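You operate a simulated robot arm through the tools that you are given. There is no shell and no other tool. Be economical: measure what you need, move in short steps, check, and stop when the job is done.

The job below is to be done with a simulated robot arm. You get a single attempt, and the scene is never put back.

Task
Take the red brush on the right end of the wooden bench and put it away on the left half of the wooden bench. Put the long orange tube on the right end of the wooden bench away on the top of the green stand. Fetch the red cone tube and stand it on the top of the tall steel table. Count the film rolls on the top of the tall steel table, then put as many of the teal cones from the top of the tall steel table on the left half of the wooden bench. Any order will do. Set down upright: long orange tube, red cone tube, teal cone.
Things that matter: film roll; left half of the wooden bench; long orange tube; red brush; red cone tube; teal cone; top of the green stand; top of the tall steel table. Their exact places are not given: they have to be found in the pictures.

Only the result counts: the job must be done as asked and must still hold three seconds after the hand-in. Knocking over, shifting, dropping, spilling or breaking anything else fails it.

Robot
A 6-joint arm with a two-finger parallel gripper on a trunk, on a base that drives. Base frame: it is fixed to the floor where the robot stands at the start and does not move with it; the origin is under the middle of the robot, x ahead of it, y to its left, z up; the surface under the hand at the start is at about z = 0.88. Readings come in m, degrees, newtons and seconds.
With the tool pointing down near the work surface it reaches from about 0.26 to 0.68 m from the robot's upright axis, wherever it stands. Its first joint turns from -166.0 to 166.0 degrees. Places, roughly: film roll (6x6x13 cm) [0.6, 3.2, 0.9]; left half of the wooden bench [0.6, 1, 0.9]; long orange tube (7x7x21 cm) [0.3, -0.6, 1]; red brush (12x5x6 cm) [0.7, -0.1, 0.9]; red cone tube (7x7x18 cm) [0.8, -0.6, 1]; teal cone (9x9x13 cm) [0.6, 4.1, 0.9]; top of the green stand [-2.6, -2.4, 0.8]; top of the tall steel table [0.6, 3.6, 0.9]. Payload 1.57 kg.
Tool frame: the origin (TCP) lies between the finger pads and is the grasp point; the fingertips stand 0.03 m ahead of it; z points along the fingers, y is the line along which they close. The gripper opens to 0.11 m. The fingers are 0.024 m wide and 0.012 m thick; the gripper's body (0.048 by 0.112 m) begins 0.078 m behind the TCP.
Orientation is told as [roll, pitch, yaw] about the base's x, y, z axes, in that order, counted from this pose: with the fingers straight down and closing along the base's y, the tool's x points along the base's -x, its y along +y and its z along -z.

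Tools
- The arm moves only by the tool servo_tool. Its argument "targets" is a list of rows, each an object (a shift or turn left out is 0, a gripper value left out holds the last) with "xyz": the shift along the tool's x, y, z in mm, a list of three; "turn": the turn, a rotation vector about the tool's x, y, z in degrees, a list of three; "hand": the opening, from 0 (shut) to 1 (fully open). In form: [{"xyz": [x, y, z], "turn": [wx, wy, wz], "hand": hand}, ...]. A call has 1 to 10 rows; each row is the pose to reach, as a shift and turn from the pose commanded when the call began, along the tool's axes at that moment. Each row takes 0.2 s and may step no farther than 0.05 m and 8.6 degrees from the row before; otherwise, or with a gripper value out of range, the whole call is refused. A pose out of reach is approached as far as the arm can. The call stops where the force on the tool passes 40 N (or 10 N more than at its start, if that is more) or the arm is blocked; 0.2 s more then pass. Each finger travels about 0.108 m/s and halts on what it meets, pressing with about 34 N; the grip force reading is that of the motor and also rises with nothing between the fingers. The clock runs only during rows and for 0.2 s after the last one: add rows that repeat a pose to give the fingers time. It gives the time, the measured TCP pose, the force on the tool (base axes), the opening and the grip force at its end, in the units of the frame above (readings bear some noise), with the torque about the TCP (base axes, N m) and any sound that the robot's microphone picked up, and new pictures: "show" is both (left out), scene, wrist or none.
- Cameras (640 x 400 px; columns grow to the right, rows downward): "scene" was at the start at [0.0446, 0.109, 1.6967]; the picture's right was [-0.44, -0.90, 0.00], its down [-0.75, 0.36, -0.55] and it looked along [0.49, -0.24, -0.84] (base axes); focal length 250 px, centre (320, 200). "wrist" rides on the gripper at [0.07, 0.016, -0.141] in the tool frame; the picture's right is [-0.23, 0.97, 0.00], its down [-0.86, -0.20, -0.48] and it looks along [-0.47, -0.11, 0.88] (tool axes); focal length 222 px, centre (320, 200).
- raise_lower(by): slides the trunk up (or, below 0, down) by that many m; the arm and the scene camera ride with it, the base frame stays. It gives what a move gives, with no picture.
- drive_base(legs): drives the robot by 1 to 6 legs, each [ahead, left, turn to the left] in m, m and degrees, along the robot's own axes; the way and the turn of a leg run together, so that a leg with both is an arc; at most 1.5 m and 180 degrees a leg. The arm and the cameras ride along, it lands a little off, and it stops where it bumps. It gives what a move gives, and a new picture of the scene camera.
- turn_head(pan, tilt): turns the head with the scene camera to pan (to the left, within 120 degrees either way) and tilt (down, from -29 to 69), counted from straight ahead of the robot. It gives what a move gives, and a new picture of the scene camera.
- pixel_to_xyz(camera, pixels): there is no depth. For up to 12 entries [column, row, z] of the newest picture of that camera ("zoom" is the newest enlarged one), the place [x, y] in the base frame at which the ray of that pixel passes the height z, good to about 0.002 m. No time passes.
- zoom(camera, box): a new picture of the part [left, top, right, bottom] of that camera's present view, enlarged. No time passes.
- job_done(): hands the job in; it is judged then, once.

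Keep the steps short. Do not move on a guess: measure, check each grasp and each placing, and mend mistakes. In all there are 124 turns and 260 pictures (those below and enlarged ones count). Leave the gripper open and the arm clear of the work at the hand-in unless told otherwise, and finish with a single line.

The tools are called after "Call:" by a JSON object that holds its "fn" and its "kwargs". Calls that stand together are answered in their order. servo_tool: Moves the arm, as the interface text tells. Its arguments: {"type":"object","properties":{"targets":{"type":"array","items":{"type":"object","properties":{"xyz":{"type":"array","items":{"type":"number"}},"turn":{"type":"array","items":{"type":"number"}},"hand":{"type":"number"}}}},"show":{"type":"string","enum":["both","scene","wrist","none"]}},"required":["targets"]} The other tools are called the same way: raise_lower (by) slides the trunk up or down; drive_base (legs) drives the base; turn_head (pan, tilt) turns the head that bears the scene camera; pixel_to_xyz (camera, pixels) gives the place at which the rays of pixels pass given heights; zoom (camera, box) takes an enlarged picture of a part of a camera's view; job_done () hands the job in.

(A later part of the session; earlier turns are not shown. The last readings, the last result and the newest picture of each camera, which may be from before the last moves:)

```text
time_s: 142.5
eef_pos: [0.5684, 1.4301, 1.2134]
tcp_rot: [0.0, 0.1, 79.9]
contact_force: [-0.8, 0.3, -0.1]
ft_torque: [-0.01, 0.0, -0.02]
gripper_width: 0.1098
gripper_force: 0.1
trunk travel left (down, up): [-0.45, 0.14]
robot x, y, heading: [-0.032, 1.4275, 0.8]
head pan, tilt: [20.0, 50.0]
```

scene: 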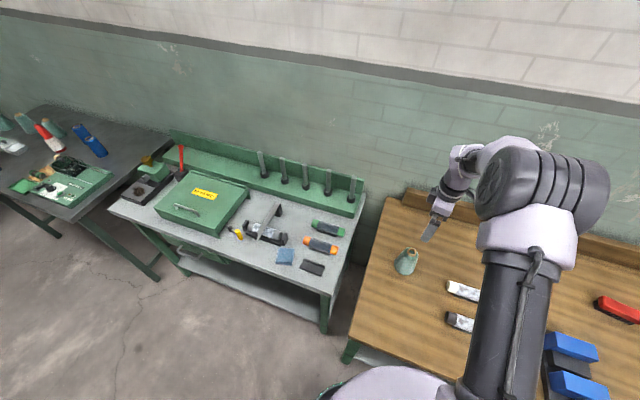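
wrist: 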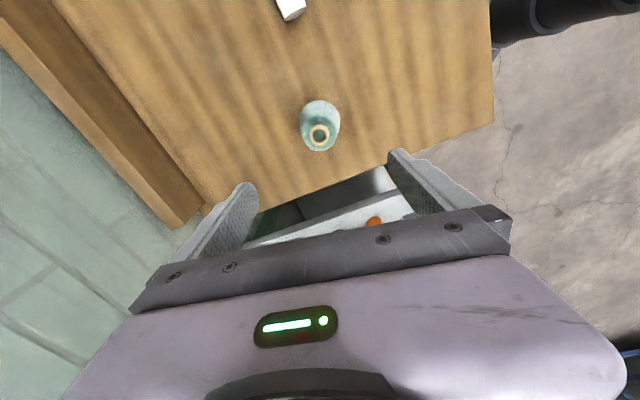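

Cone 1 stands. Raise and pull in the hand, lower the trunk to its start height (better reach), and drive back to the table.

Call:
{"fn": "servo_tool", "kwargs": {"targets": [{"xyz": [4, 24, -35]}, {"xyz": [8, 48, -70]}, {"xyz": [13, 72, -105]}, {"xyz": [17, 96, -140]}, {"xyz": [22, 120, -175]}, {"xyz": [26, 147, -214]}], "show": "none"}}

Call:
{"fn": "drive_base", "kwargs": {"legs": [[-0.2, 0, 0], [0, 1.3, 0], [0, 1.2, 0]]}}

Call:
{"fn": "raise_lower", "kwargs": {"by": -0.15}}

Call:
{"fn": "turn_head", "kwargs": {"pan": 5, "tilt": 52}}

```text
time_s: 143.9
eef_pos: [0.4192, 1.4318, 1.4295]
tcp_rot: [-0.1, 0.0, 79.8]
contact_force: [-0.8, -0.5, -0.5]
ft_torque: [-0.05, -0.05, 0.0]
gripper_width: 0.1099
gripper_force: 0.1
trunk travel left (down, up): [-0.45, 0.14]
robot x, y, heading: [-0.0271, 1.4301, 0.9]
head pan, tilt: [20.0, 50.0]
```

```text
time_s: 157.4
eef_pos: [0.146, 3.943, 1.4282]
tcp_rot: [0.1, 0.0, 81.6]
contact_force: [-0.1, -0.5, -0.4]
ft_torque: [-0.01, 0.0, 0.01]
gripper_width: 0.1101
gripper_force: 0.0
trunk travel left (down, up): [-0.45, 0.14]
robot x, y, heading: [-0.3054, 3.9266, 2.7]
head pan, tilt: [20.0, 50.0]
```

scene: 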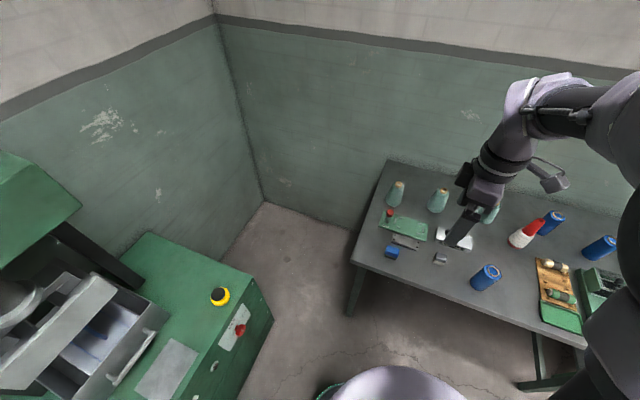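

```text
time_s: 159.1
eef_pos: [0.1445, 3.9419, 1.2791]
tcp_rot: [0.0, 0.0, 81.6]
contact_force: [0.1, -0.2, 0.2]
ft_torque: [0.0, -0.01, 0.01]
gripper_width: 0.1099
gripper_force: 0.0
trunk travel left (down, up): [-0.3, 0.29]
robot x, y, heading: [-0.3032, 3.9284, 2.3]
head pan, tilt: [20.0, 50.0]
```

```text
time_s: 159.9
eef_pos: [0.1452, 3.9424, 1.2784]
tcp_rot: [0.0, 0.0, 81.6]
contact_force: [-0.3, 0.3, -0.3]
ft_torque: [-0.01, -0.03, -0.02]
gripper_width: 0.1099
gripper_force: 0.0
trunk travel left (down, up): [-0.3, 0.29]
robot x, y, heading: [-0.303, 3.9275, 2.6]
head pan, tilt: [5.0, 52.0]
```

scene: 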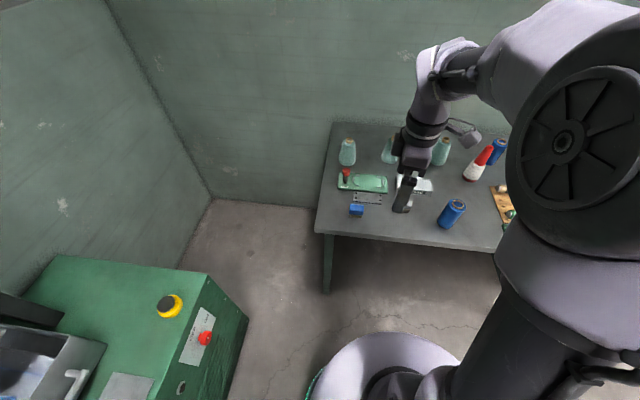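

Drive ahead to x≈0.02.

Call:
{"fn": "drive_base", "kwargs": {"legs": [[0.32, -0.02, -2.5]]}}

Call:
{"fn": "zoom", "kwargs": {"camera": "wrist", "box": [0, 0, 640, 400]}}

Call:
{"fn": "pixel_to_xyz", "kwargs": {"camera": "scene", "pixels": [[320, 200, 0.88]]}}

```text
time_s: 162.0
eef_pos: [0.4648, 3.9136, 1.2783]
tcp_rot: [0.0, -0.1, 79.4]
contact_force: [0.1, -0.5, -0.2]
ft_torque: [-0.01, 0.01, -0.04]
gripper_width: 0.1097
gripper_force: 0.0
trunk travel left (down, up): [-0.3, 0.29]
robot x, y, heading: [0.0127, 3.9189, 0.3]
head pan, tilt: [5.0, 52.0]
```

scene: 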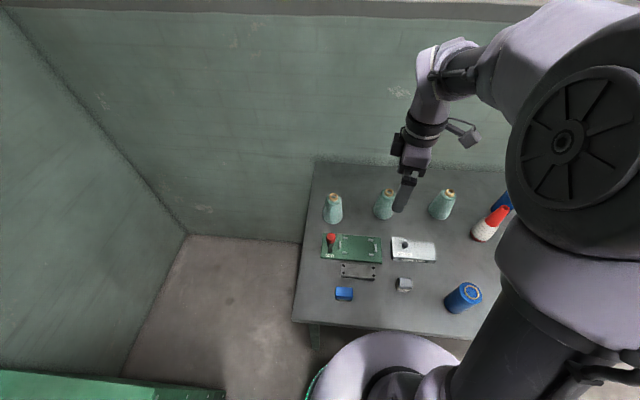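

```text
1.00 times, centred on (320, 200) of wrist (not enlarged: the box is as wide or as high as the picture)
```

zoom: 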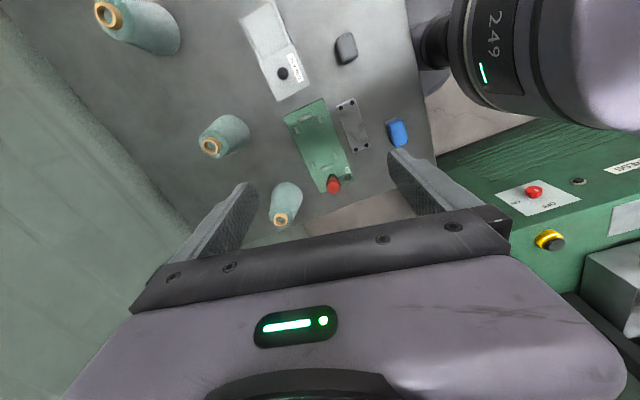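

```text
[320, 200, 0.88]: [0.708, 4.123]
```

Call:
{"fn": "pixel_to_xyz", "kwargs": {"camera": "zoom", "pixels": [[282, 221, 1.01], [210, 146, 1.01], [107, 14, 1.01], [333, 184, 0.95], [315, 105, 0.9], [285, 118, 0.9], [344, 187, 0.9]]}}

Call:
{"fn": "pixel_to_xyz", "kwargs": {"camera": "scene", "pixels": [[333, 194, 1.01], [385, 190, 1.01], [450, 192, 1.01], [331, 238, 0.95], [332, 213, 0.89], [383, 210, 0.89]]}}

```text
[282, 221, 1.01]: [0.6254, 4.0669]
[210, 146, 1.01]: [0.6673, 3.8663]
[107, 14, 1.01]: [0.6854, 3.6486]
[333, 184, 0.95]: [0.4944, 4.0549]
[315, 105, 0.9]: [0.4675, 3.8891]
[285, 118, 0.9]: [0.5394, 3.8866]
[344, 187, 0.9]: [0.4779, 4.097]
```

```text
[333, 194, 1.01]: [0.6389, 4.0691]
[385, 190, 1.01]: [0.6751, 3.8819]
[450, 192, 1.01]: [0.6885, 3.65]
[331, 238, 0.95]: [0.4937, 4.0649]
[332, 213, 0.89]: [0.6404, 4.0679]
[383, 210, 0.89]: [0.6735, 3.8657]
```

Cone A at about (0.630,4.067). Move above it.

Call:
{"fn": "servo_tool", "kwargs": {"targets": [{"xyz": [-36, -27, 0]}, {"xyz": [-72, -54, 0]}, {"xyz": [-108, -80, 0]}, {"xyz": [-144, -107, 0]}, {"xyz": [-181, -134, 0]}, {"xyz": [-181, -134, 40]}, {"xyz": [-181, -134, 60]}, {"xyz": [-181, -134, 60]}]}}

Call:
{"fn": "zoom", "kwargs": {"camera": "wrist", "box": [220, 80, 420, 220]}}

```text
time_s: 163.8
eef_pos: [0.6293, 4.0652, 1.2185]
tcp_rot: [0.0, 0.0, 79.4]
contact_force: [1.2, -0.1, -0.3]
ft_torque: [-0.02, 0.0, -0.01]
gripper_width: 0.1099
gripper_force: 0.0
trunk travel left (down, up): [-0.3, 0.29]
robot x, y, heading: [0.0116, 3.9176, 0.4]
head pan, tilt: [5.0, 52.0]
```

scene: 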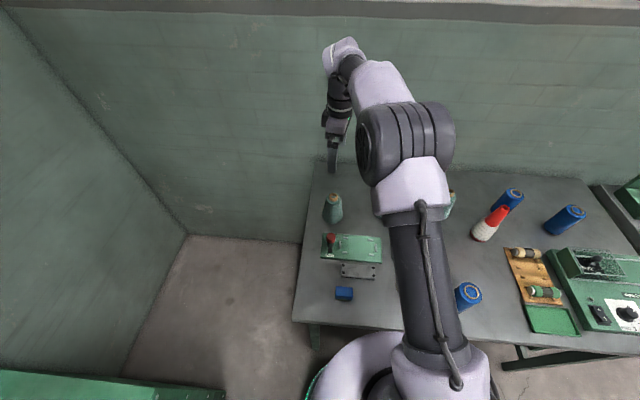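
wrist: 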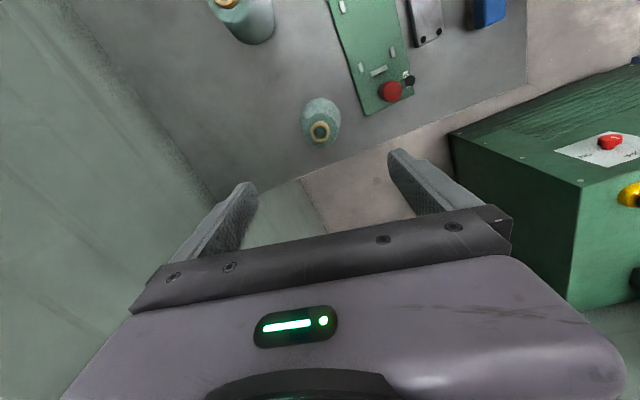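

```text
2.86 times, centred on (320, 150) of wrist
```

zoom: 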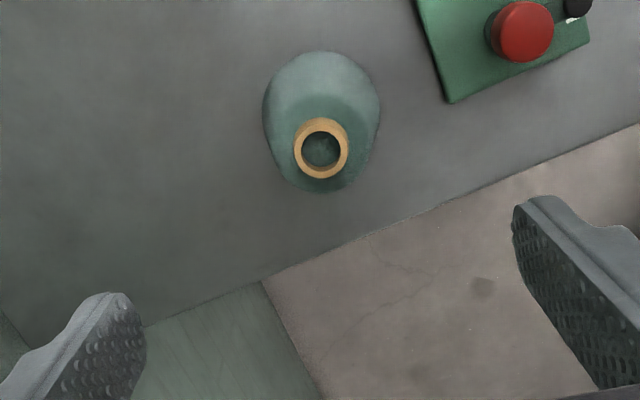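

Call:
{"fn": "pixel_to_xyz", "kwargs": {"camera": "zoom", "pixels": [[321, 148, 1.01], [322, 106, 0.88], [263, 110, 0.89], [380, 110, 0.89], [450, 100, 0.9], [490, 45, 0.94]]}}

```text
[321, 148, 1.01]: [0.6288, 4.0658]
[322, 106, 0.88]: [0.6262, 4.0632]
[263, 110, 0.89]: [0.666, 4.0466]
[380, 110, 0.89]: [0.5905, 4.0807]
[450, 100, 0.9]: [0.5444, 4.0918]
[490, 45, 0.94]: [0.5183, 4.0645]
```

Centred. Lower 268 mm and close.

Call:
{"fn": "servo_tool", "kwargs": {"targets": [{"xyz": [0, 0, 45]}, {"xyz": [0, 0, 90]}, {"xyz": [0, 0, 135]}, {"xyz": [0, 0, 180]}, {"xyz": [0, 0, 220]}, {"xyz": [0, 0, 250]}, {"xyz": [0, 0, 268]}], "show": "wrist"}}

Call:
{"fn": "servo_tool", "kwargs": {"targets": [{"hand": 0.8}, {"hand": 0.6}, {"hand": 0.3}, {"hand": 0.2}, {"hand": 0.2}, {"hand": 0.2}, {"xyz": [0, 0, -15]}, {"xyz": [0, 0, -40]}, {"xyz": [0, 0, -80]}, {"xyz": [0, 0, -80]}], "show": "wrist"}}

```text
time_s: 165.4
eef_pos: [0.6311, 4.0662, 0.9499]
tcp_rot: [0.0, -0.1, 79.5]
contact_force: [0.5, -0.7, 0.3]
ft_torque: [0.02, 0.02, -0.03]
gripper_width: 0.1099
gripper_force: 0.1
trunk travel left (down, up): [-0.3, 0.29]
robot x, y, heading: [0.0134, 3.9171, 0.6]
head pan, tilt: [5.0, 52.0]
```

wrist: 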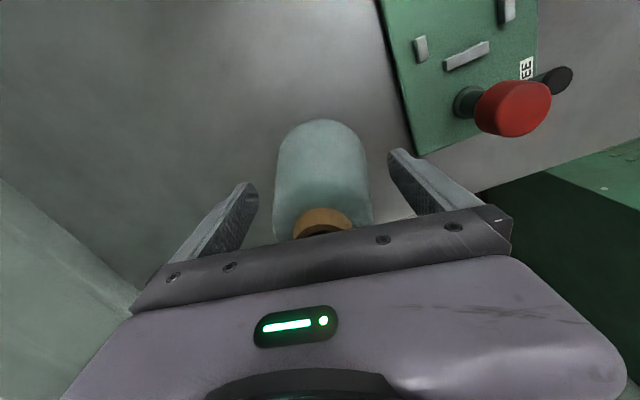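

```text
time_s: 167.6
eef_pos: [0.6294, 4.0664, 1.0328]
tcp_rot: [0.0, 0.1, 79.4]
contact_force: [0.0, -0.1, -1.7]
ft_torque: [0.0, 0.01, 0.0]
gripper_width: 0.0736
gripper_force: 34.4
trunk travel left (down, up): [-0.3, 0.29]
robot x, y, heading: [0.0139, 3.9148, 0.4]
head pan, tilt: [5.0, 52.0]
```

wrist: 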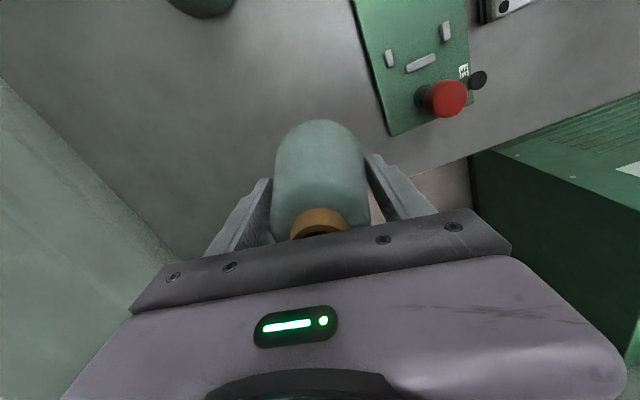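

Held. Lift, pull in, and drive back to the bench.

Call:
{"fn": "servo_tool", "kwargs": {"targets": [{"xyz": [0, 0, -48]}, {"xyz": [0, 0, -96]}, {"xyz": [0, 0, -144]}, {"xyz": [0, 0, -192]}, {"xyz": [0, 0, -235]}, {"xyz": [36, 34, -240]}, {"xyz": [72, 68, -240]}, {"xyz": [108, 102, -240]}, {"xyz": [144, 136, -240]}, {"xyz": [178, 168, -240]}], "show": "none"}}

Call:
{"fn": "turn_head", "kwargs": {"pan": 10, "tilt": 52}}

Call:
{"fn": "drive_base", "kwargs": {"legs": [[-0.25, 0, 0], [0, -1.3, 0], [0, -1.22, 0]]}}

```text
time_s: 169.8
eef_pos: [0.4309, 3.9236, 1.2704]
tcp_rot: [-0.1, 0.0, 79.4]
contact_force: [0.1, 0.5, -1.2]
ft_torque: [-0.02, -0.01, 0.0]
gripper_width: 0.0738
gripper_force: 33.7
trunk travel left (down, up): [-0.3, 0.29]
robot x, y, heading: [0.0157, 3.9143, 0.6]
head pan, tilt: [5.0, 52.0]
```

```text
time_s: 170.5
eef_pos: [0.4334, 3.924, 1.27]
tcp_rot: [0.0, 0.0, 79.4]
contact_force: [0.6, -0.4, -1.2]
ft_torque: [0.0, -0.02, 0.02]
gripper_width: 0.0738
gripper_force: 33.8
trunk travel left (down, up): [-0.3, 0.29]
robot x, y, heading: [0.0149, 3.9183, 0.5]
head pan, tilt: [10.0, 52.0]
```

scene: 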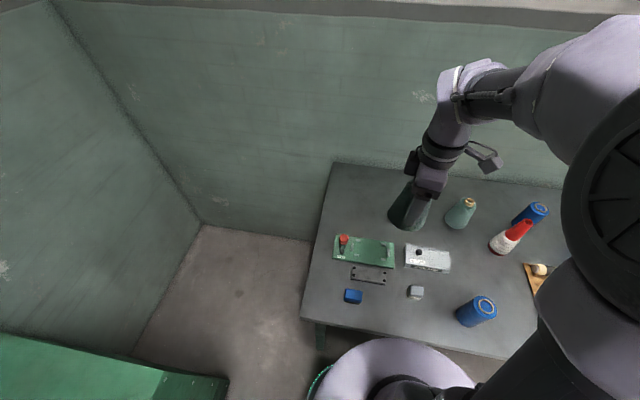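

```text
time_s: 184.2
eef_pos: [0.2167, 1.4169, 1.2687]
tcp_rot: [0.1, -0.1, 79.8]
contact_force: [1.0, -0.4, -0.9]
ft_torque: [0.01, -0.02, -0.02]
gripper_width: 0.0735
gripper_force: 34.0
trunk travel left (down, up): [-0.3, 0.29]
robot x, y, heading: [-0.2038, 1.4025, 0.9]
head pan, tilt: [10.0, 52.0]
```

scene: 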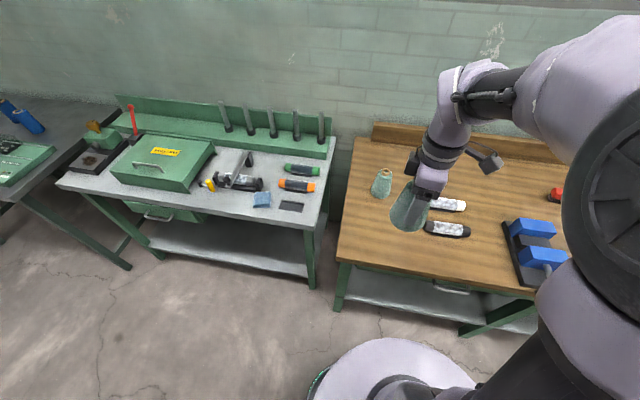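

From here (0.40,1.43) is within reach. Move there and lower.

Call:
{"fn": "servo_tool", "kwargs": {"targets": [{"xyz": [-11, -44, 0]}, {"xyz": [-22, -89, 0]}, {"xyz": [-34, -134, 0]}, {"xyz": [-45, -178, 0]}, {"xyz": [-45, -178, 45]}, {"xyz": [-45, -178, 90]}, {"xyz": [-45, -178, 135]}, {"xyz": [-45, -178, 180]}, {"xyz": [-45, -178, 225]}, {"xyz": [-45, -178, 265]}], "show": "wrist"}}

Call:
{"fn": "servo_tool", "kwargs": {"targets": [{"xyz": [0, 0, 30]}, {"xyz": [0, 0, 43]}, {"xyz": [0, 0, 48]}, {"xyz": [0, 0, 50]}, {"xyz": [0, 0, 50]}], "show": "both"}}

```text
time_s: 186.4
eef_pos: [0.402, 1.4306, 1.0059]
tcp_rot: [0.1, 0.0, 79.9]
contact_force: [-0.6, 0.0, -2.1]
ft_torque: [-0.01, -0.01, 0.0]
gripper_width: 0.0736
gripper_force: 34.4
trunk travel left (down, up): [-0.3, 0.29]
robot x, y, heading: [-0.1981, 1.4068, 0.8]
head pan, tilt: [10.0, 52.0]
```

wrist: 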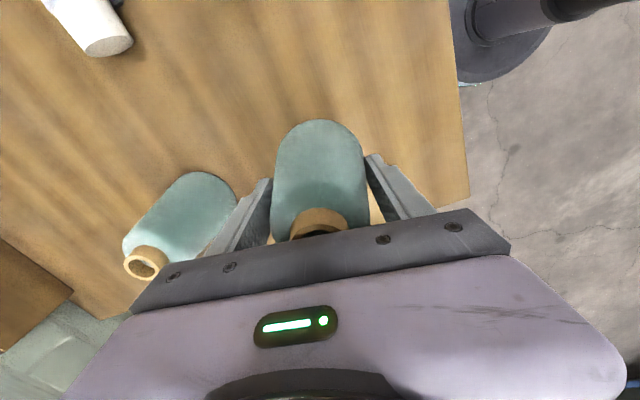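

```text
time_s: 187.6
eef_pos: [0.4027, 1.4285, 0.9567]
tcp_rot: [0.0, 0.1, 79.8]
contact_force: [0.2, -0.5, -2.1]
ft_torque: [-0.03, 0.0, 0.02]
gripper_width: 0.0733
gripper_force: 33.7
trunk travel left (down, up): [-0.3, 0.29]
robot x, y, heading: [-0.1985, 1.4025, 0.9]
head pan, tilt: [10.0, 52.0]
```

scene: 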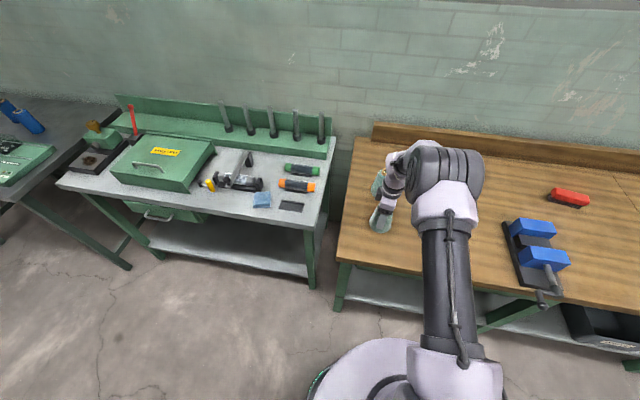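
wrist: 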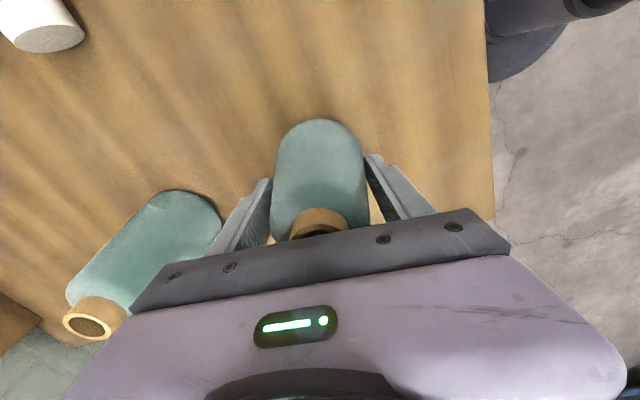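

Lower the last few mm to contact.

Call:
{"fn": "servo_tool", "kwargs": {"targets": [{"xyz": [0, 0, 4]}, {"xyz": [0, 0, 6]}, {"xyz": [0, 0, 8]}, {"xyz": [0, 0, 8]}], "show": "none"}}

```text
time_s: 188.6
eef_pos: [0.4013, 1.4282, 0.9505]
tcp_rot: [-0.4, 0.0, 79.9]
contact_force: [-0.8, 0.0, 39.5]
ft_torque: [0.01, 0.51, -0.04]
gripper_width: 0.0734
gripper_force: 33.9
trunk travel left (down, up): [-0.3, 0.29]
robot x, y, heading: [-0.2036, 1.4039, 0.9]
head pan, tilt: [10.0, 52.0]
```

Firm contact. Ease 2 mm, open, rise, and pull in.

Call:
{"fn": "servo_tool", "kwargs": {"targets": [{"xyz": [0, 0, -2]}, {"xyz": [0, 0, -2], "hand": 0.8}, {"xyz": [0, 0, -2], "hand": 1}, {"xyz": [0, 0, -2], "hand": 1}, {"xyz": [0, 0, -45]}, {"xyz": [0, 0, -90]}, {"xyz": [0, 0, -135]}, {"xyz": [0, 0, -180]}, {"xyz": [0, 0, -225]}, {"xyz": [0, 0, -270]}]}}

```text
time_s: 190.8
eef_pos: [0.3999, 1.4312, 1.2167]
tcp_rot: [0.0, 0.0, 80.0]
contact_force: [-0.4, -1.4, -0.1]
ft_torque: [-0.01, -0.01, 0.0]
gripper_width: 0.11
gripper_force: 0.1
trunk travel left (down, up): [-0.3, 0.29]
robot x, y, heading: [-0.2038, 1.4035, 0.9]
head pan, tilt: [10.0, 52.0]
```

scene: 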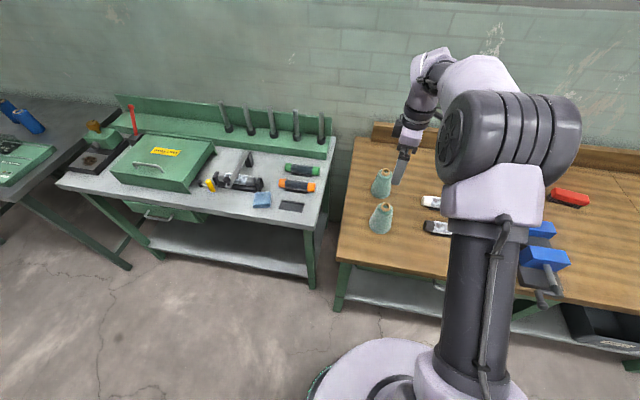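
wrist: 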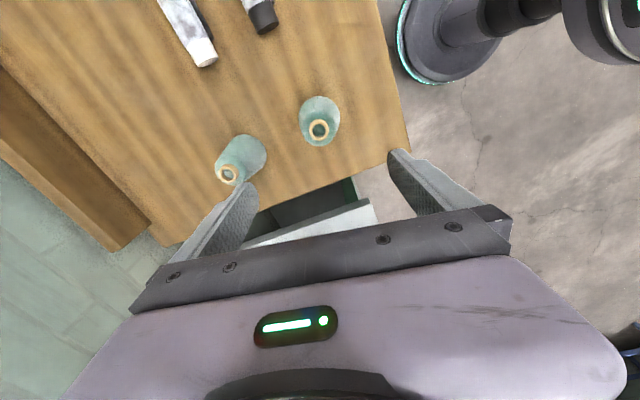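

Both stand. Pull in, go back for the third cone.

Call:
{"fn": "servo_tool", "kwargs": {"targets": [{"xyz": [0, 38, -15]}, {"xyz": [0, 76, -30]}, {"xyz": [0, 114, -45]}, {"xyz": [0, 152, -60]}], "show": "none"}}

Call:
{"fn": "drive_base", "kwargs": {"legs": [[-0.05, 0, -0.9], [0, 1.25, 0], [0, 1.2, 0]]}}

```text
time_s: 191.8
eef_pos: [0.2479, 1.4563, 1.2792]
tcp_rot: [-0.1, 0.0, 79.9]
contact_force: [-0.5, -0.9, 0.0]
ft_torque: [0.02, -0.04, 0.0]
gripper_width: 0.11
gripper_force: 0.1
trunk travel left (down, up): [-0.3, 0.29]
robot x, y, heading: [-0.2021, 1.4037, 0.7]
head pan, tilt: [10.0, 52.0]
```

```text
time_s: 204.4
eef_pos: [0.1947, 3.9342, 1.2779]
tcp_rot: [0.0, -0.1, 79.8]
contact_force: [0.0, -0.2, -0.5]
ft_torque: [-0.04, -0.03, 0.02]
gripper_width: 0.1096
gripper_force: 0.1
trunk travel left (down, up): [-0.3, 0.29]
robot x, y, heading: [-0.2546, 3.8796, 0.8]
head pan, tilt: [10.0, 52.0]
```

scene: 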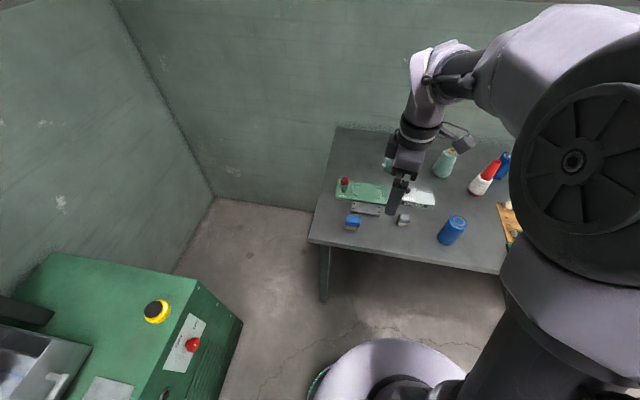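

Drive ahead 0.28 m and move above cone B (0.670,3.867).

Call:
{"fn": "drive_base", "kwargs": {"legs": [[0.28, 0, 0]]}}

Call:
{"fn": "servo_tool", "kwargs": {"targets": [{"xyz": [7, -41, 0]}, {"xyz": [15, -82, 0]}, {"xyz": [22, -123, 0]}, {"xyz": [30, -164, 0]}, {"xyz": [37, -205, 0]}, {"xyz": [37, -205, 40]}, {"xyz": [37, -205, 60]}, {"xyz": [37, -205, 60]}]}}

Call:
{"fn": "zoom", "kwargs": {"camera": "wrist", "box": [220, 80, 420, 220]}}

```text
time_s: 206.4
eef_pos: [0.4785, 3.9379, 1.2802]
tcp_rot: [0.0, 0.0, 79.6]
contact_force: [0.4, -0.4, 0.5]
ft_torque: [0.01, 0.0, 0.02]
gripper_width: 0.11
gripper_force: 0.1
trunk travel left (down, up): [-0.3, 0.29]
robot x, y, heading: [0.0255, 3.8869, 0.7]
head pan, tilt: [10.0, 52.0]
```

scene: 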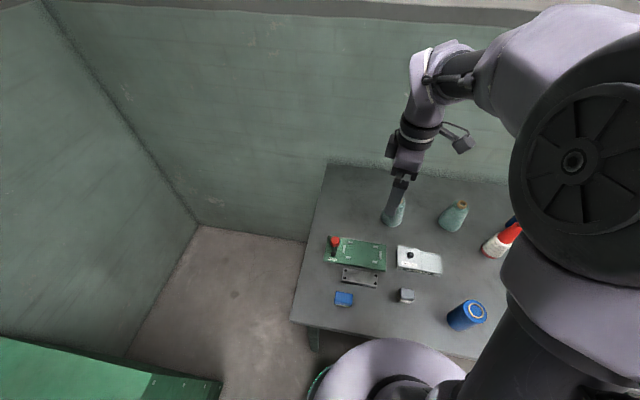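

```text
time_s: 208.2
eef_pos: [0.6734, 3.8622, 1.2186]
tcp_rot: [0.0, -0.1, 79.6]
contact_force: [0.2, 0.0, 0.2]
ft_torque: [-0.02, -0.05, -0.01]
gripper_width: 0.1098
gripper_force: 0.1
trunk travel left (down, up): [-0.3, 0.29]
robot x, y, heading: [0.0272, 3.8867, 0.4]
head pan, tilt: [10.0, 52.0]
```

scene: 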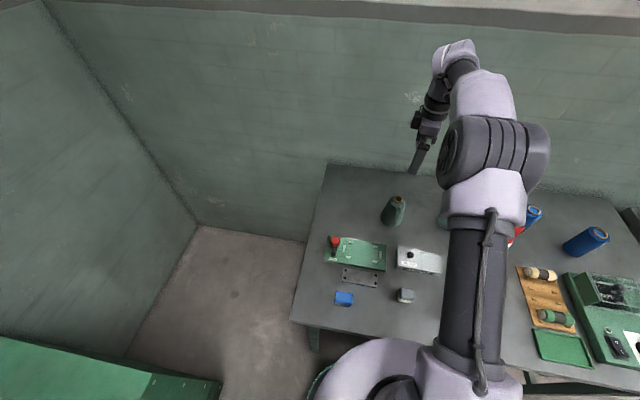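
wrist: 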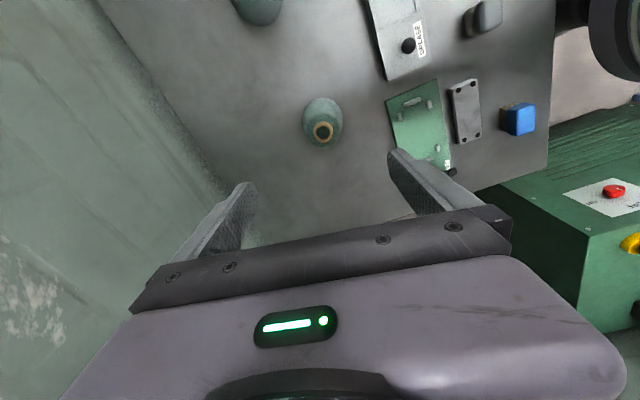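

```text
2.86 times, centred on (320, 150) of wrist
```

zoom: 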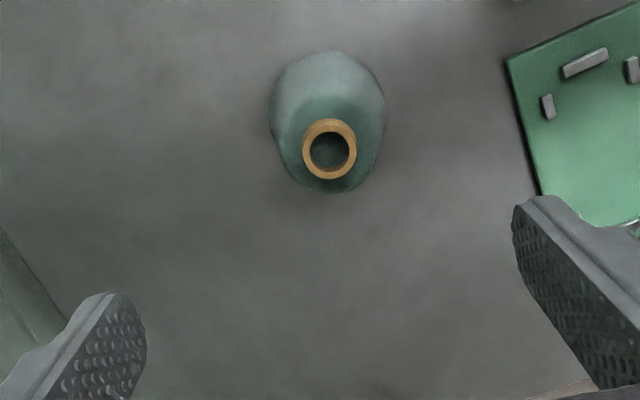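

Call:
{"fn": "pixel_to_xyz", "kwargs": {"camera": "zoom", "pixels": [[329, 149, 1.01], [329, 108, 0.88]]}}

```text
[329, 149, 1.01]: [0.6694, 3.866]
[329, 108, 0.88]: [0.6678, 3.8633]
```

Shift 4 mm, lower, close, test-lift.

Call:
{"fn": "servo_tool", "kwargs": {"targets": [{"xyz": [-2, 5, 45]}, {"xyz": [-2, 5, 90]}, {"xyz": [-2, 5, 135]}, {"xyz": [-2, 5, 180]}, {"xyz": [-2, 5, 220]}, {"xyz": [-2, 5, 250]}, {"xyz": [-2, 5, 268]}], "show": "wrist"}}

Call:
{"fn": "servo_tool", "kwargs": {"targets": [{"hand": 0.8}, {"hand": 0.6}, {"hand": 0.3}, {"hand": 0.2}, {"hand": 0.2}, {"hand": 0.2}, {"xyz": [0, 0, -15]}, {"xyz": [0, 0, -40]}, {"xyz": [0, 0, -80]}, {"xyz": [0, 0, -80]}], "show": "wrist"}}

```text
time_s: 209.8
eef_pos: [0.67, 3.8668, 0.9511]
tcp_rot: [0.0, 0.0, 79.5]
contact_force: [-0.2, -0.2, 0.1]
ft_torque: [0.0, 0.0, -0.02]
gripper_width: 0.11
gripper_force: 0.0
trunk travel left (down, up): [-0.3, 0.29]
robot x, y, heading: [0.0284, 3.8879, 0.5]
head pan, tilt: [10.0, 52.0]
```

wrist: 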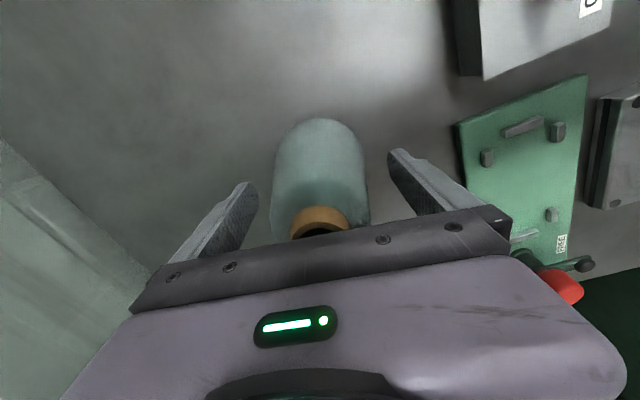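

```text
time_s: 212.0
eef_pos: [0.669, 3.8659, 1.0333]
tcp_rot: [-0.1, 0.0, 79.6]
contact_force: [1.0, -0.7, -2.2]
ft_torque: [-0.02, 0.01, -0.01]
gripper_width: 0.0735
gripper_force: 34.1
trunk travel left (down, up): [-0.3, 0.29]
robot x, y, heading: [0.0263, 3.8845, 0.6]
head pan, tilt: [10.0, 52.0]
```

wrist: 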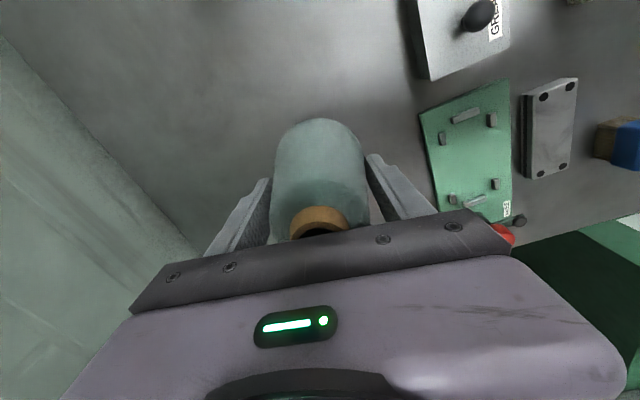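

Held. Lift, pull in, drive back to the bench.

Call:
{"fn": "servo_tool", "kwargs": {"targets": [{"xyz": [0, 0, -48]}, {"xyz": [0, 0, -96]}, {"xyz": [0, 0, -144]}, {"xyz": [0, 0, -192]}, {"xyz": [0, 0, -235]}, {"xyz": [8, 45, -240]}, {"xyz": [16, 90, -240]}, {"xyz": [24, 135, -240]}, {"xyz": [32, 180, -240]}, {"xyz": [41, 226, -240]}], "show": "none"}}

Call:
{"fn": "drive_base", "kwargs": {"legs": [[-0.26, 0, -0.5], [0, -1.3, 0], [0, -1.2, 0]]}}

```text
time_s: 214.2
eef_pos: [0.438, 3.8675, 1.2713]
tcp_rot: [-0.2, 0.1, 79.6]
contact_force: [-1.3, 0.8, -1.2]
ft_torque: [-0.01, -0.07, -0.04]
gripper_width: 0.0734
gripper_force: 34.5
trunk travel left (down, up): [-0.3, 0.29]
robot x, y, heading: [0.0308, 3.886, 0.7]
head pan, tilt: [10.0, 52.0]
```

```text
time_s: 227.9
eef_pos: [0.1787, 1.3428, 1.2713]
tcp_rot: [0.0, 0.0, 78.2]
contact_force: [1.3, 0.1, -1.9]
ft_torque: [0.06, 0.02, 0.02]
gripper_width: 0.0734
gripper_force: 33.3
trunk travel left (down, up): [-0.3, 0.29]
robot x, y, heading: [-0.2333, 1.3716, -0.8]
head pan, tilt: [10.0, 52.0]
```

scene: 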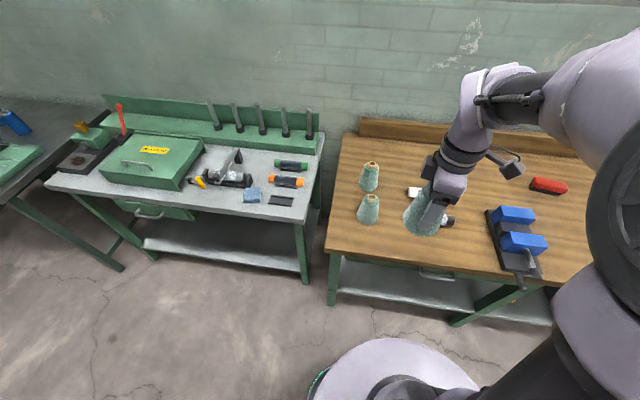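

Drive ahead and move the cone over (0.68,1.29).

Call:
{"fn": "drive_base", "kwargs": {"legs": [[0.26, 0, 0]]}}

Call:
{"fn": "servo_tool", "kwargs": {"targets": [{"xyz": [0, -48, 0]}, {"xyz": [0, -96, 0]}, {"xyz": [0, -144, 0]}, {"xyz": [0, -192, 0]}, {"xyz": [0, -240, 0]}, {"xyz": [0, -240, 45]}, {"xyz": [0, -240, 90]}, {"xyz": [0, -240, 130]}]}}

Call:
{"fn": "pixel_to_xyz", "kwargs": {"camera": "wrist", "pixels": [[320, 130, 0.88]]}}

```text
time_s: 229.8
eef_pos: [0.4361, 1.3398, 1.2715]
tcp_rot: [0.0, 0.1, 78.3]
contact_force: [0.4, -0.6, -1.4]
ft_torque: [0.01, 0.03, 0.02]
gripper_width: 0.0733
gripper_force: 33.9
trunk travel left (down, up): [-0.3, 0.29]
robot x, y, heading: [0.0235, 1.371, -0.6]
head pan, tilt: [10.0, 52.0]
```

scene: 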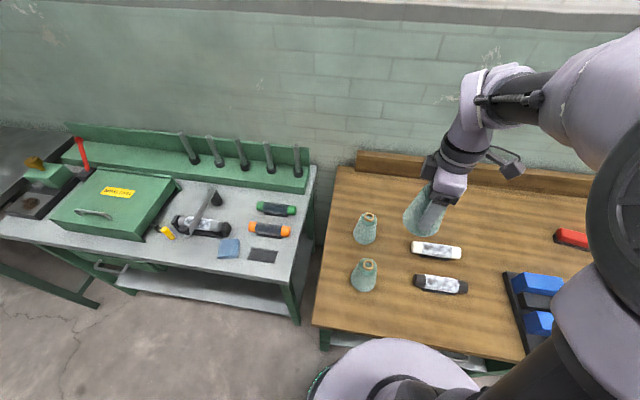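

```text
time_s: 231.6
eef_pos: [0.6711, 1.2933, 1.1392]
tcp_rot: [0.0, 0.0, 78.2]
contact_force: [-0.1, 0.3, -1.5]
ft_torque: [0.0, -0.01, -0.02]
gripper_width: 0.0734
gripper_force: 33.6
trunk travel left (down, up): [-0.3, 0.29]
robot x, y, heading: [0.0237, 1.3694, -0.8]
head pan, tilt: [10.0, 52.0]
```

scene: 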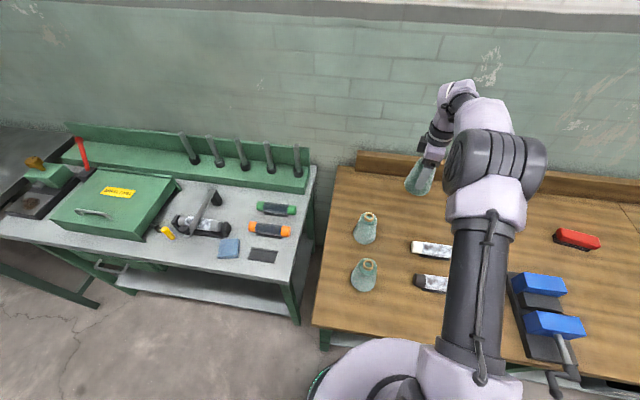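
wrist: 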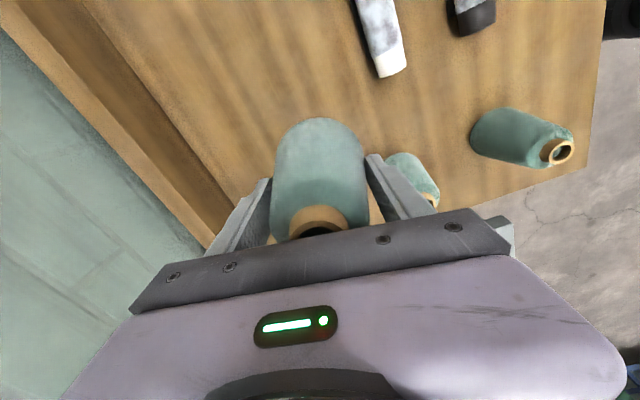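

```text
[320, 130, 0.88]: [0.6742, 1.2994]
```

Clear. Lower to contact.

Call:
{"fn": "servo_tool", "kwargs": {"targets": [{"xyz": [0, 0, 45]}, {"xyz": [0, 0, 90]}, {"xyz": [0, 0, 135]}, {"xyz": [0, 0, 165]}, {"xyz": [0, 0, 180]}, {"xyz": [0, 0, 185]}, {"xyz": [0, 0, 188]}, {"xyz": [0, 0, 188]}], "show": "wrist"}}

```text
time_s: 233.4
eef_pos: [0.6702, 1.2921, 0.9516]
tcp_rot: [0.0, 0.0, 78.3]
contact_force: [0.5, 0.3, -2.2]
ft_torque: [0.01, 0.0, 0.02]
gripper_width: 0.0734
gripper_force: 34.0
trunk travel left (down, up): [-0.3, 0.29]
robot x, y, heading: [0.0206, 1.3673, -0.7]
head pan, tilt: [10.0, 52.0]
```

wrist: 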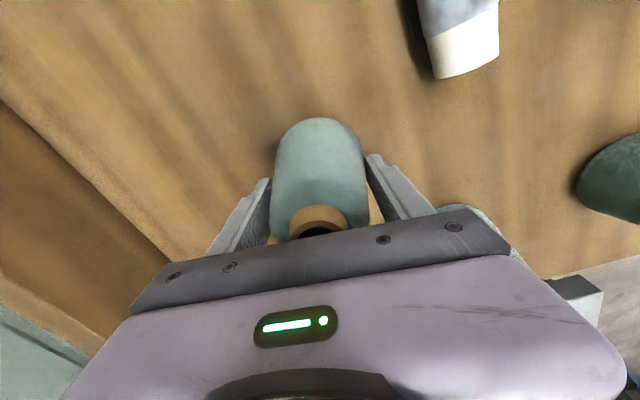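

Call:
{"fn": "servo_tool", "kwargs": {"targets": [{"xyz": [0, 0, 1]}, {"xyz": [0, 0, 2]}, {"xyz": [0, 0, 2]}], "show": "none"}}

```text
time_s: 234.2
eef_pos: [0.6699, 1.2928, 0.9509]
tcp_rot: [-0.1, 0.0, 78.3]
contact_force: [1.7, -3.3, 7.4]
ft_torque: [-0.2, -0.25, -0.01]
gripper_width: 0.0733
gripper_force: 33.8
trunk travel left (down, up): [-0.3, 0.29]
robot x, y, heading: [0.0222, 1.3694, -0.6]
head pan, tilt: [10.0, 52.0]
```

Contact. Open and rise.

Call:
{"fn": "servo_tool", "kwargs": {"targets": [{"xyz": [0, 0, 0], "hand": 0.8}, {"xyz": [0, 0, 0], "hand": 1}, {"xyz": [0, 0, 0], "hand": 1}, {"xyz": [0, 0, -45]}, {"xyz": [0, 0, -90]}, {"xyz": [0, 0, -135]}, {"xyz": [0, 0, -180]}, {"xyz": [0, 0, -225]}, {"xyz": [0, 0, -270]}, {"xyz": [0, 0, -315]}]}}

```text
time_s: 236.4
eef_pos: [0.6676, 1.2897, 1.2678]
tcp_rot: [0.0, 0.0, 78.2]
contact_force: [0.1, 0.4, -0.2]
ft_torque: [-0.02, 0.0, -0.03]
gripper_width: 0.1099
gripper_force: 0.0
trunk travel left (down, up): [-0.3, 0.29]
robot x, y, heading: [0.0256, 1.3732, -0.9]
head pan, tilt: [10.0, 52.0]
```

scene: 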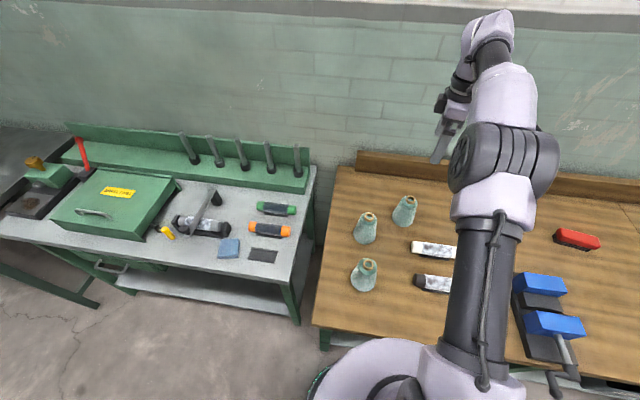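
wrist: 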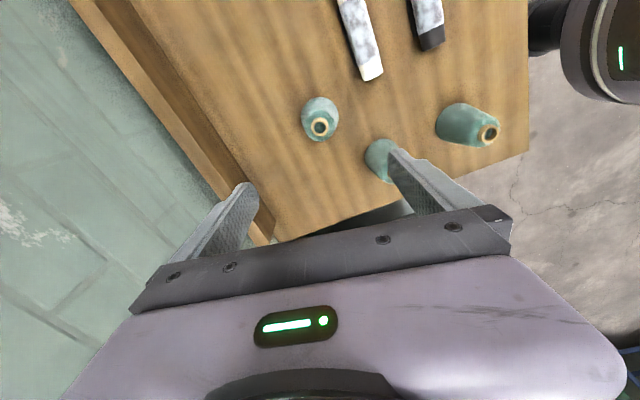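

All three cones stand. Now the long orange tube at about (0.345,-0.575). Pull in, back off and drive right.

Call:
{"fn": "servo_tool", "kwargs": {"targets": [{"xyz": [0, 48, 0]}, {"xyz": [0, 96, 0]}, {"xyz": [0, 144, 0]}, {"xyz": [0, 192, 0]}, {"xyz": [0, 240, 0]}], "show": "none"}}

Call:
{"fn": "drive_base", "kwargs": {"legs": [[-0.22, 0, 0.9], [0, -1.0, 0], [0, -0.9, 0]]}}

Call:
{"fn": "turn_head", "kwargs": {"pan": 10, "tilt": 55}}

```text
time_s: 237.6
eef_pos: [0.435, 1.3417, 1.2663]
tcp_rot: [-0.1, 0.0, 78.3]
contact_force: [0.0, -0.2, 0.3]
ft_torque: [-0.02, -0.05, 0.01]
gripper_width: 0.1102
gripper_force: 0.0
trunk travel left (down, up): [-0.3, 0.29]
robot x, y, heading: [0.0239, 1.3696, -0.5]
head pan, tilt: [10.0, 52.0]
```

```text
time_s: 248.3
eef_pos: [0.2376, -0.5472, 1.2663]
tcp_rot: [0.0, 0.0, 78.9]
contact_force: [-0.8, -0.2, 1.1]
ft_torque: [0.01, -0.02, 0.01]
gripper_width: 0.1101
gripper_force: 0.0
trunk travel left (down, up): [-0.3, 0.29]
robot x, y, heading: [-0.1757, -0.5216, 0.2]
head pan, tilt: [10.0, 52.0]
```

scene: 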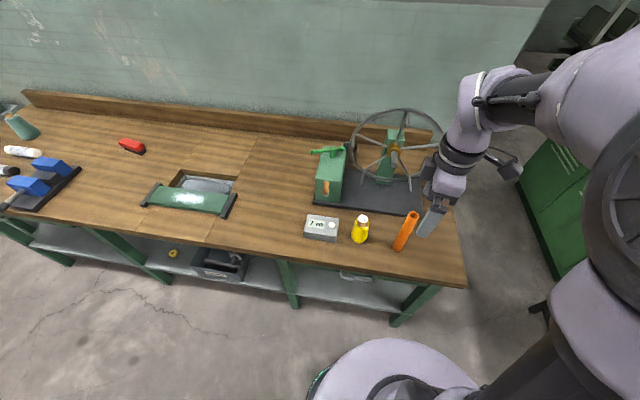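

```text
time_s: 249.0
eef_pos: [0.2389, -0.5477, 1.2671]
tcp_rot: [0.0, 0.0, 78.8]
contact_force: [0.4, 0.0, 0.2]
ft_torque: [-0.02, -0.04, 0.0]
gripper_width: 0.1103
gripper_force: 0.1
trunk travel left (down, up): [-0.3, 0.29]
robot x, y, heading: [-0.1795, -0.5227, -0.1]
head pan, tilt: [10.0, 55.0]
```

scene: 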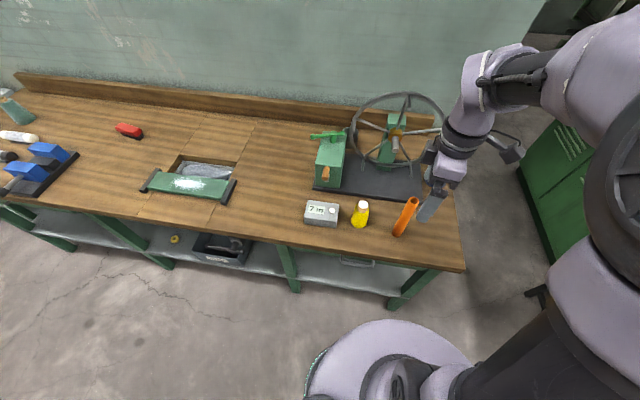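

Call:
{"fn": "servo_tool", "kwargs": {"targets": [{"xyz": [2, -36, 0]}, {"xyz": [4, -72, 0]}, {"xyz": [6, -109, 0]}, {"xyz": [6, -109, 0]}]}}

Call:
{"fn": "zoom", "kwargs": {"camera": "wrist", "box": [220, 60, 420, 200]}}

```text
time_s: 250.0
eef_pos: [0.345, -0.5747, 1.2668]
tcp_rot: [-0.1, 0.0, 78.7]
contact_force: [0.3, 0.2, -0.6]
ft_torque: [-0.01, -0.04, -0.01]
gripper_width: 0.11
gripper_force: 0.1
trunk travel left (down, up): [-0.3, 0.29]
robot x, y, heading: [-0.1772, -0.5209, -0.0]
head pan, tilt: [10.0, 55.0]
```

scene: 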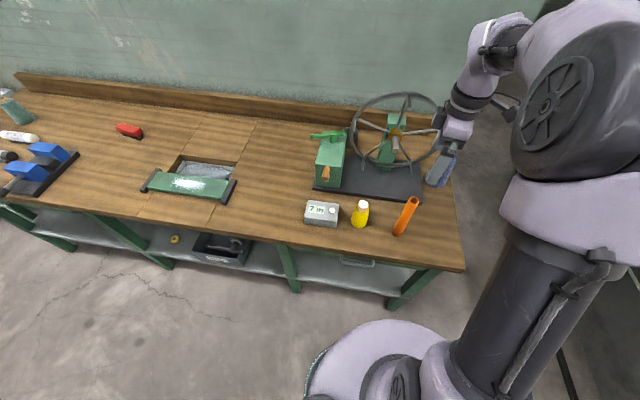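
wrist: 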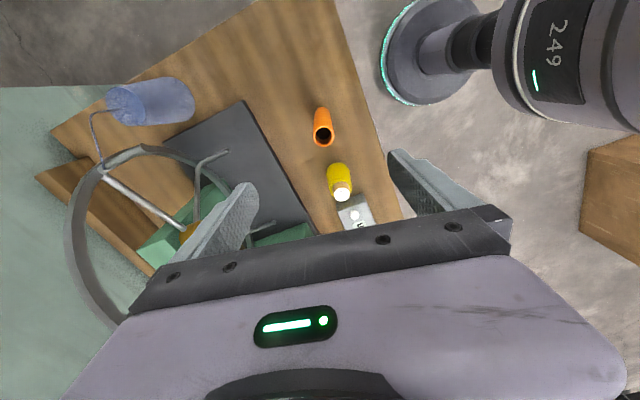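

```text
2.86 times, centred on (320, 130) of wrist
```

zoom: 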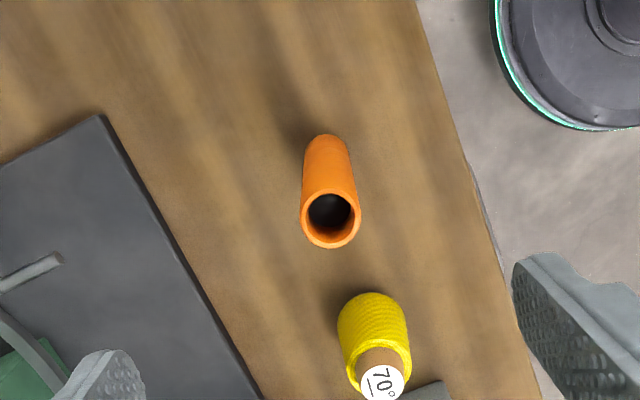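

Call:
{"fn": "pixel_to_xyz", "kwargs": {"camera": "zoom", "pixels": [[330, 213, 1.09], [326, 152, 0.88], [300, 213, 1.09], [361, 213, 1.09], [382, 382, 1.0], [375, 325, 0.9]]}}

```text
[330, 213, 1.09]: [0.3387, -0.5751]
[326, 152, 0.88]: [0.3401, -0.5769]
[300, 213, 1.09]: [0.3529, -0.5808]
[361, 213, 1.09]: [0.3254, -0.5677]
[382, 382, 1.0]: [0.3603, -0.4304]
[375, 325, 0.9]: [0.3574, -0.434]
```

Tube axis (0.339,-0.576), ~3 cm thick. Shift 6 mm, lower to z 1.03, close.

Call:
{"fn": "servo_tool", "kwargs": {"targets": [{"xyz": [0, 6, 45]}, {"xyz": [0, 6, 90]}, {"xyz": [0, 6, 135]}, {"xyz": [0, 6, 180]}, {"xyz": [0, 6, 220]}, {"xyz": [0, 6, 237]}], "show": "wrist"}}

Call:
{"fn": "servo_tool", "kwargs": {"targets": [{"hand": 0.7}, {"hand": 0.4}, {"hand": 0.1}, {"hand": 0.05}, {"hand": 0.05}, {"hand": 0.05}], "show": "wrist"}}

```text
time_s: 251.4
eef_pos: [0.3387, -0.5739, 1.0316]
tcp_rot: [0.0, 0.0, 78.8]
contact_force: [-0.1, 0.0, 0.3]
ft_torque: [-0.01, 0.01, -0.01]
gripper_width: 0.1102
gripper_force: 0.2
trunk travel left (down, up): [-0.3, 0.29]
robot x, y, heading: [-0.1758, -0.5215, 0.1]
head pan, tilt: [10.0, 55.0]
```

wrist: 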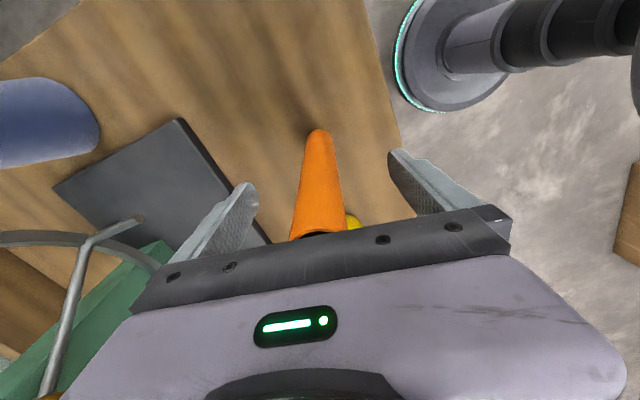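

```text
time_s: 252.8
eef_pos: [0.3382, -0.5749, 1.0313]
tcp_rot: [0.1, 0.0, 78.8]
contact_force: [-0.3, -0.2, 0.3]
ft_torque: [-0.02, 0.0, 0.03]
gripper_width: 0.0309
gripper_force: 34.4
trunk travel left (down, up): [-0.3, 0.29]
robot x, y, heading: [-0.1764, -0.525, -0.3]
head pan, tilt: [10.0, 55.0]
```

wrist: 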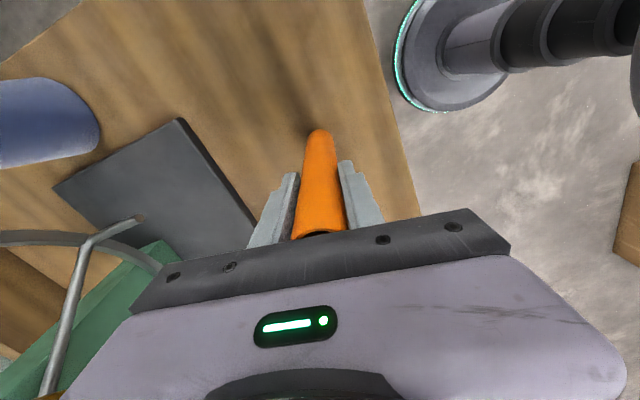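

Gripped. Lift, pull in, back off and turn round to look for the green stand.

Call:
{"fn": "servo_tool", "kwargs": {"targets": [{"xyz": [0, 0, -45]}, {"xyz": [0, 0, -90]}, {"xyz": [0, 0, -135]}, {"xyz": [0, 0, -180]}, {"xyz": [0, 0, -225]}, {"xyz": [0, 20, -260]}, {"xyz": [0, 60, -260]}, {"xyz": [0, 100, -260]}], "show": "wrist"}}

Call:
{"fn": "drive_base", "kwargs": {"legs": [[-0.4, 0, 0], [0, 0, -130]]}}

Call:
{"fn": "turn_head", "kwargs": {"pan": 15, "tilt": 30}}

```text
time_s: 254.6
eef_pos: [0.2397, -0.5517, 1.2881]
tcp_rot: [-0.1, 0.0, 78.8]
contact_force: [-1.0, -0.2, -0.8]
ft_torque: [0.0, -0.04, 0.0]
gripper_width: 0.031
gripper_force: 33.7
trunk travel left (down, up): [-0.3, 0.29]
robot x, y, heading: [-0.1792, -0.5245, -0.2]
head pan, tilt: [10.0, 55.0]
```

wrist: 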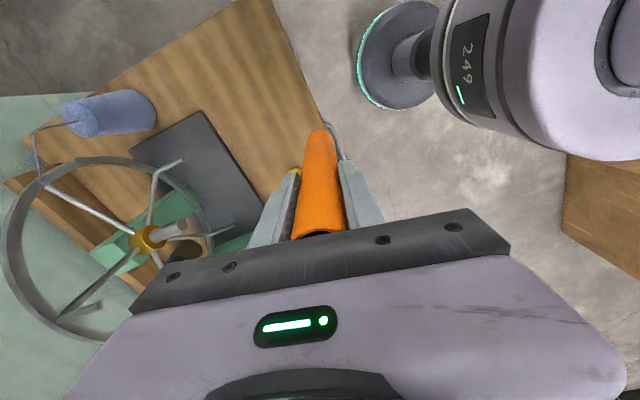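

```text
time_s: 262.6
eef_pos: [-0.8842, -0.8058, 1.2874]
tcp_rot: [0.0, -0.1, -54.1]
contact_force: [0.0, -0.1, -1.0]
ft_torque: [0.01, -0.03, 0.01]
gripper_width: 0.031
gripper_force: 34.2
trunk travel left (down, up): [-0.3, 0.29]
robot x, y, heading: [-0.5773, -0.5216, -133.1]
head pan, tilt: [10.0, 55.0]
```

scene: 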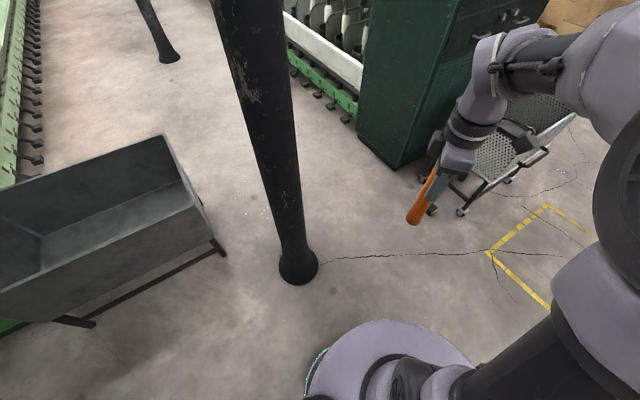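

```text
time_s: 263.5
eef_pos: [-0.8835, -0.806, 1.2871]
tcp_rot: [0.0, 0.0, -54.0]
contact_force: [0.3, 0.4, -1.2]
ft_torque: [0.0, 0.0, 0.01]
gripper_width: 0.0309
gripper_force: 33.9
trunk travel left (down, up): [-0.3, 0.29]
robot x, y, heading: [-0.5831, -0.5199, -133.0]
head pan, tilt: [15.0, 30.0]
```

scene: 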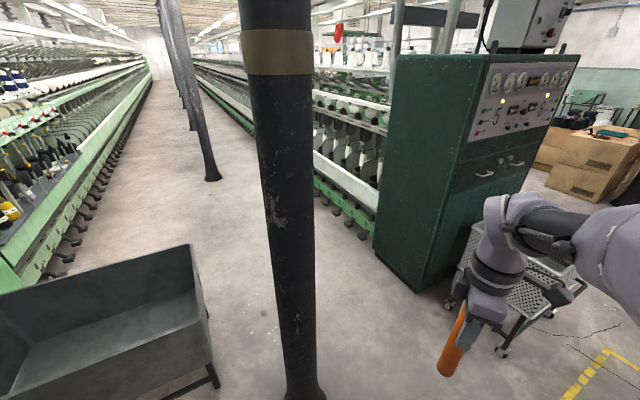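

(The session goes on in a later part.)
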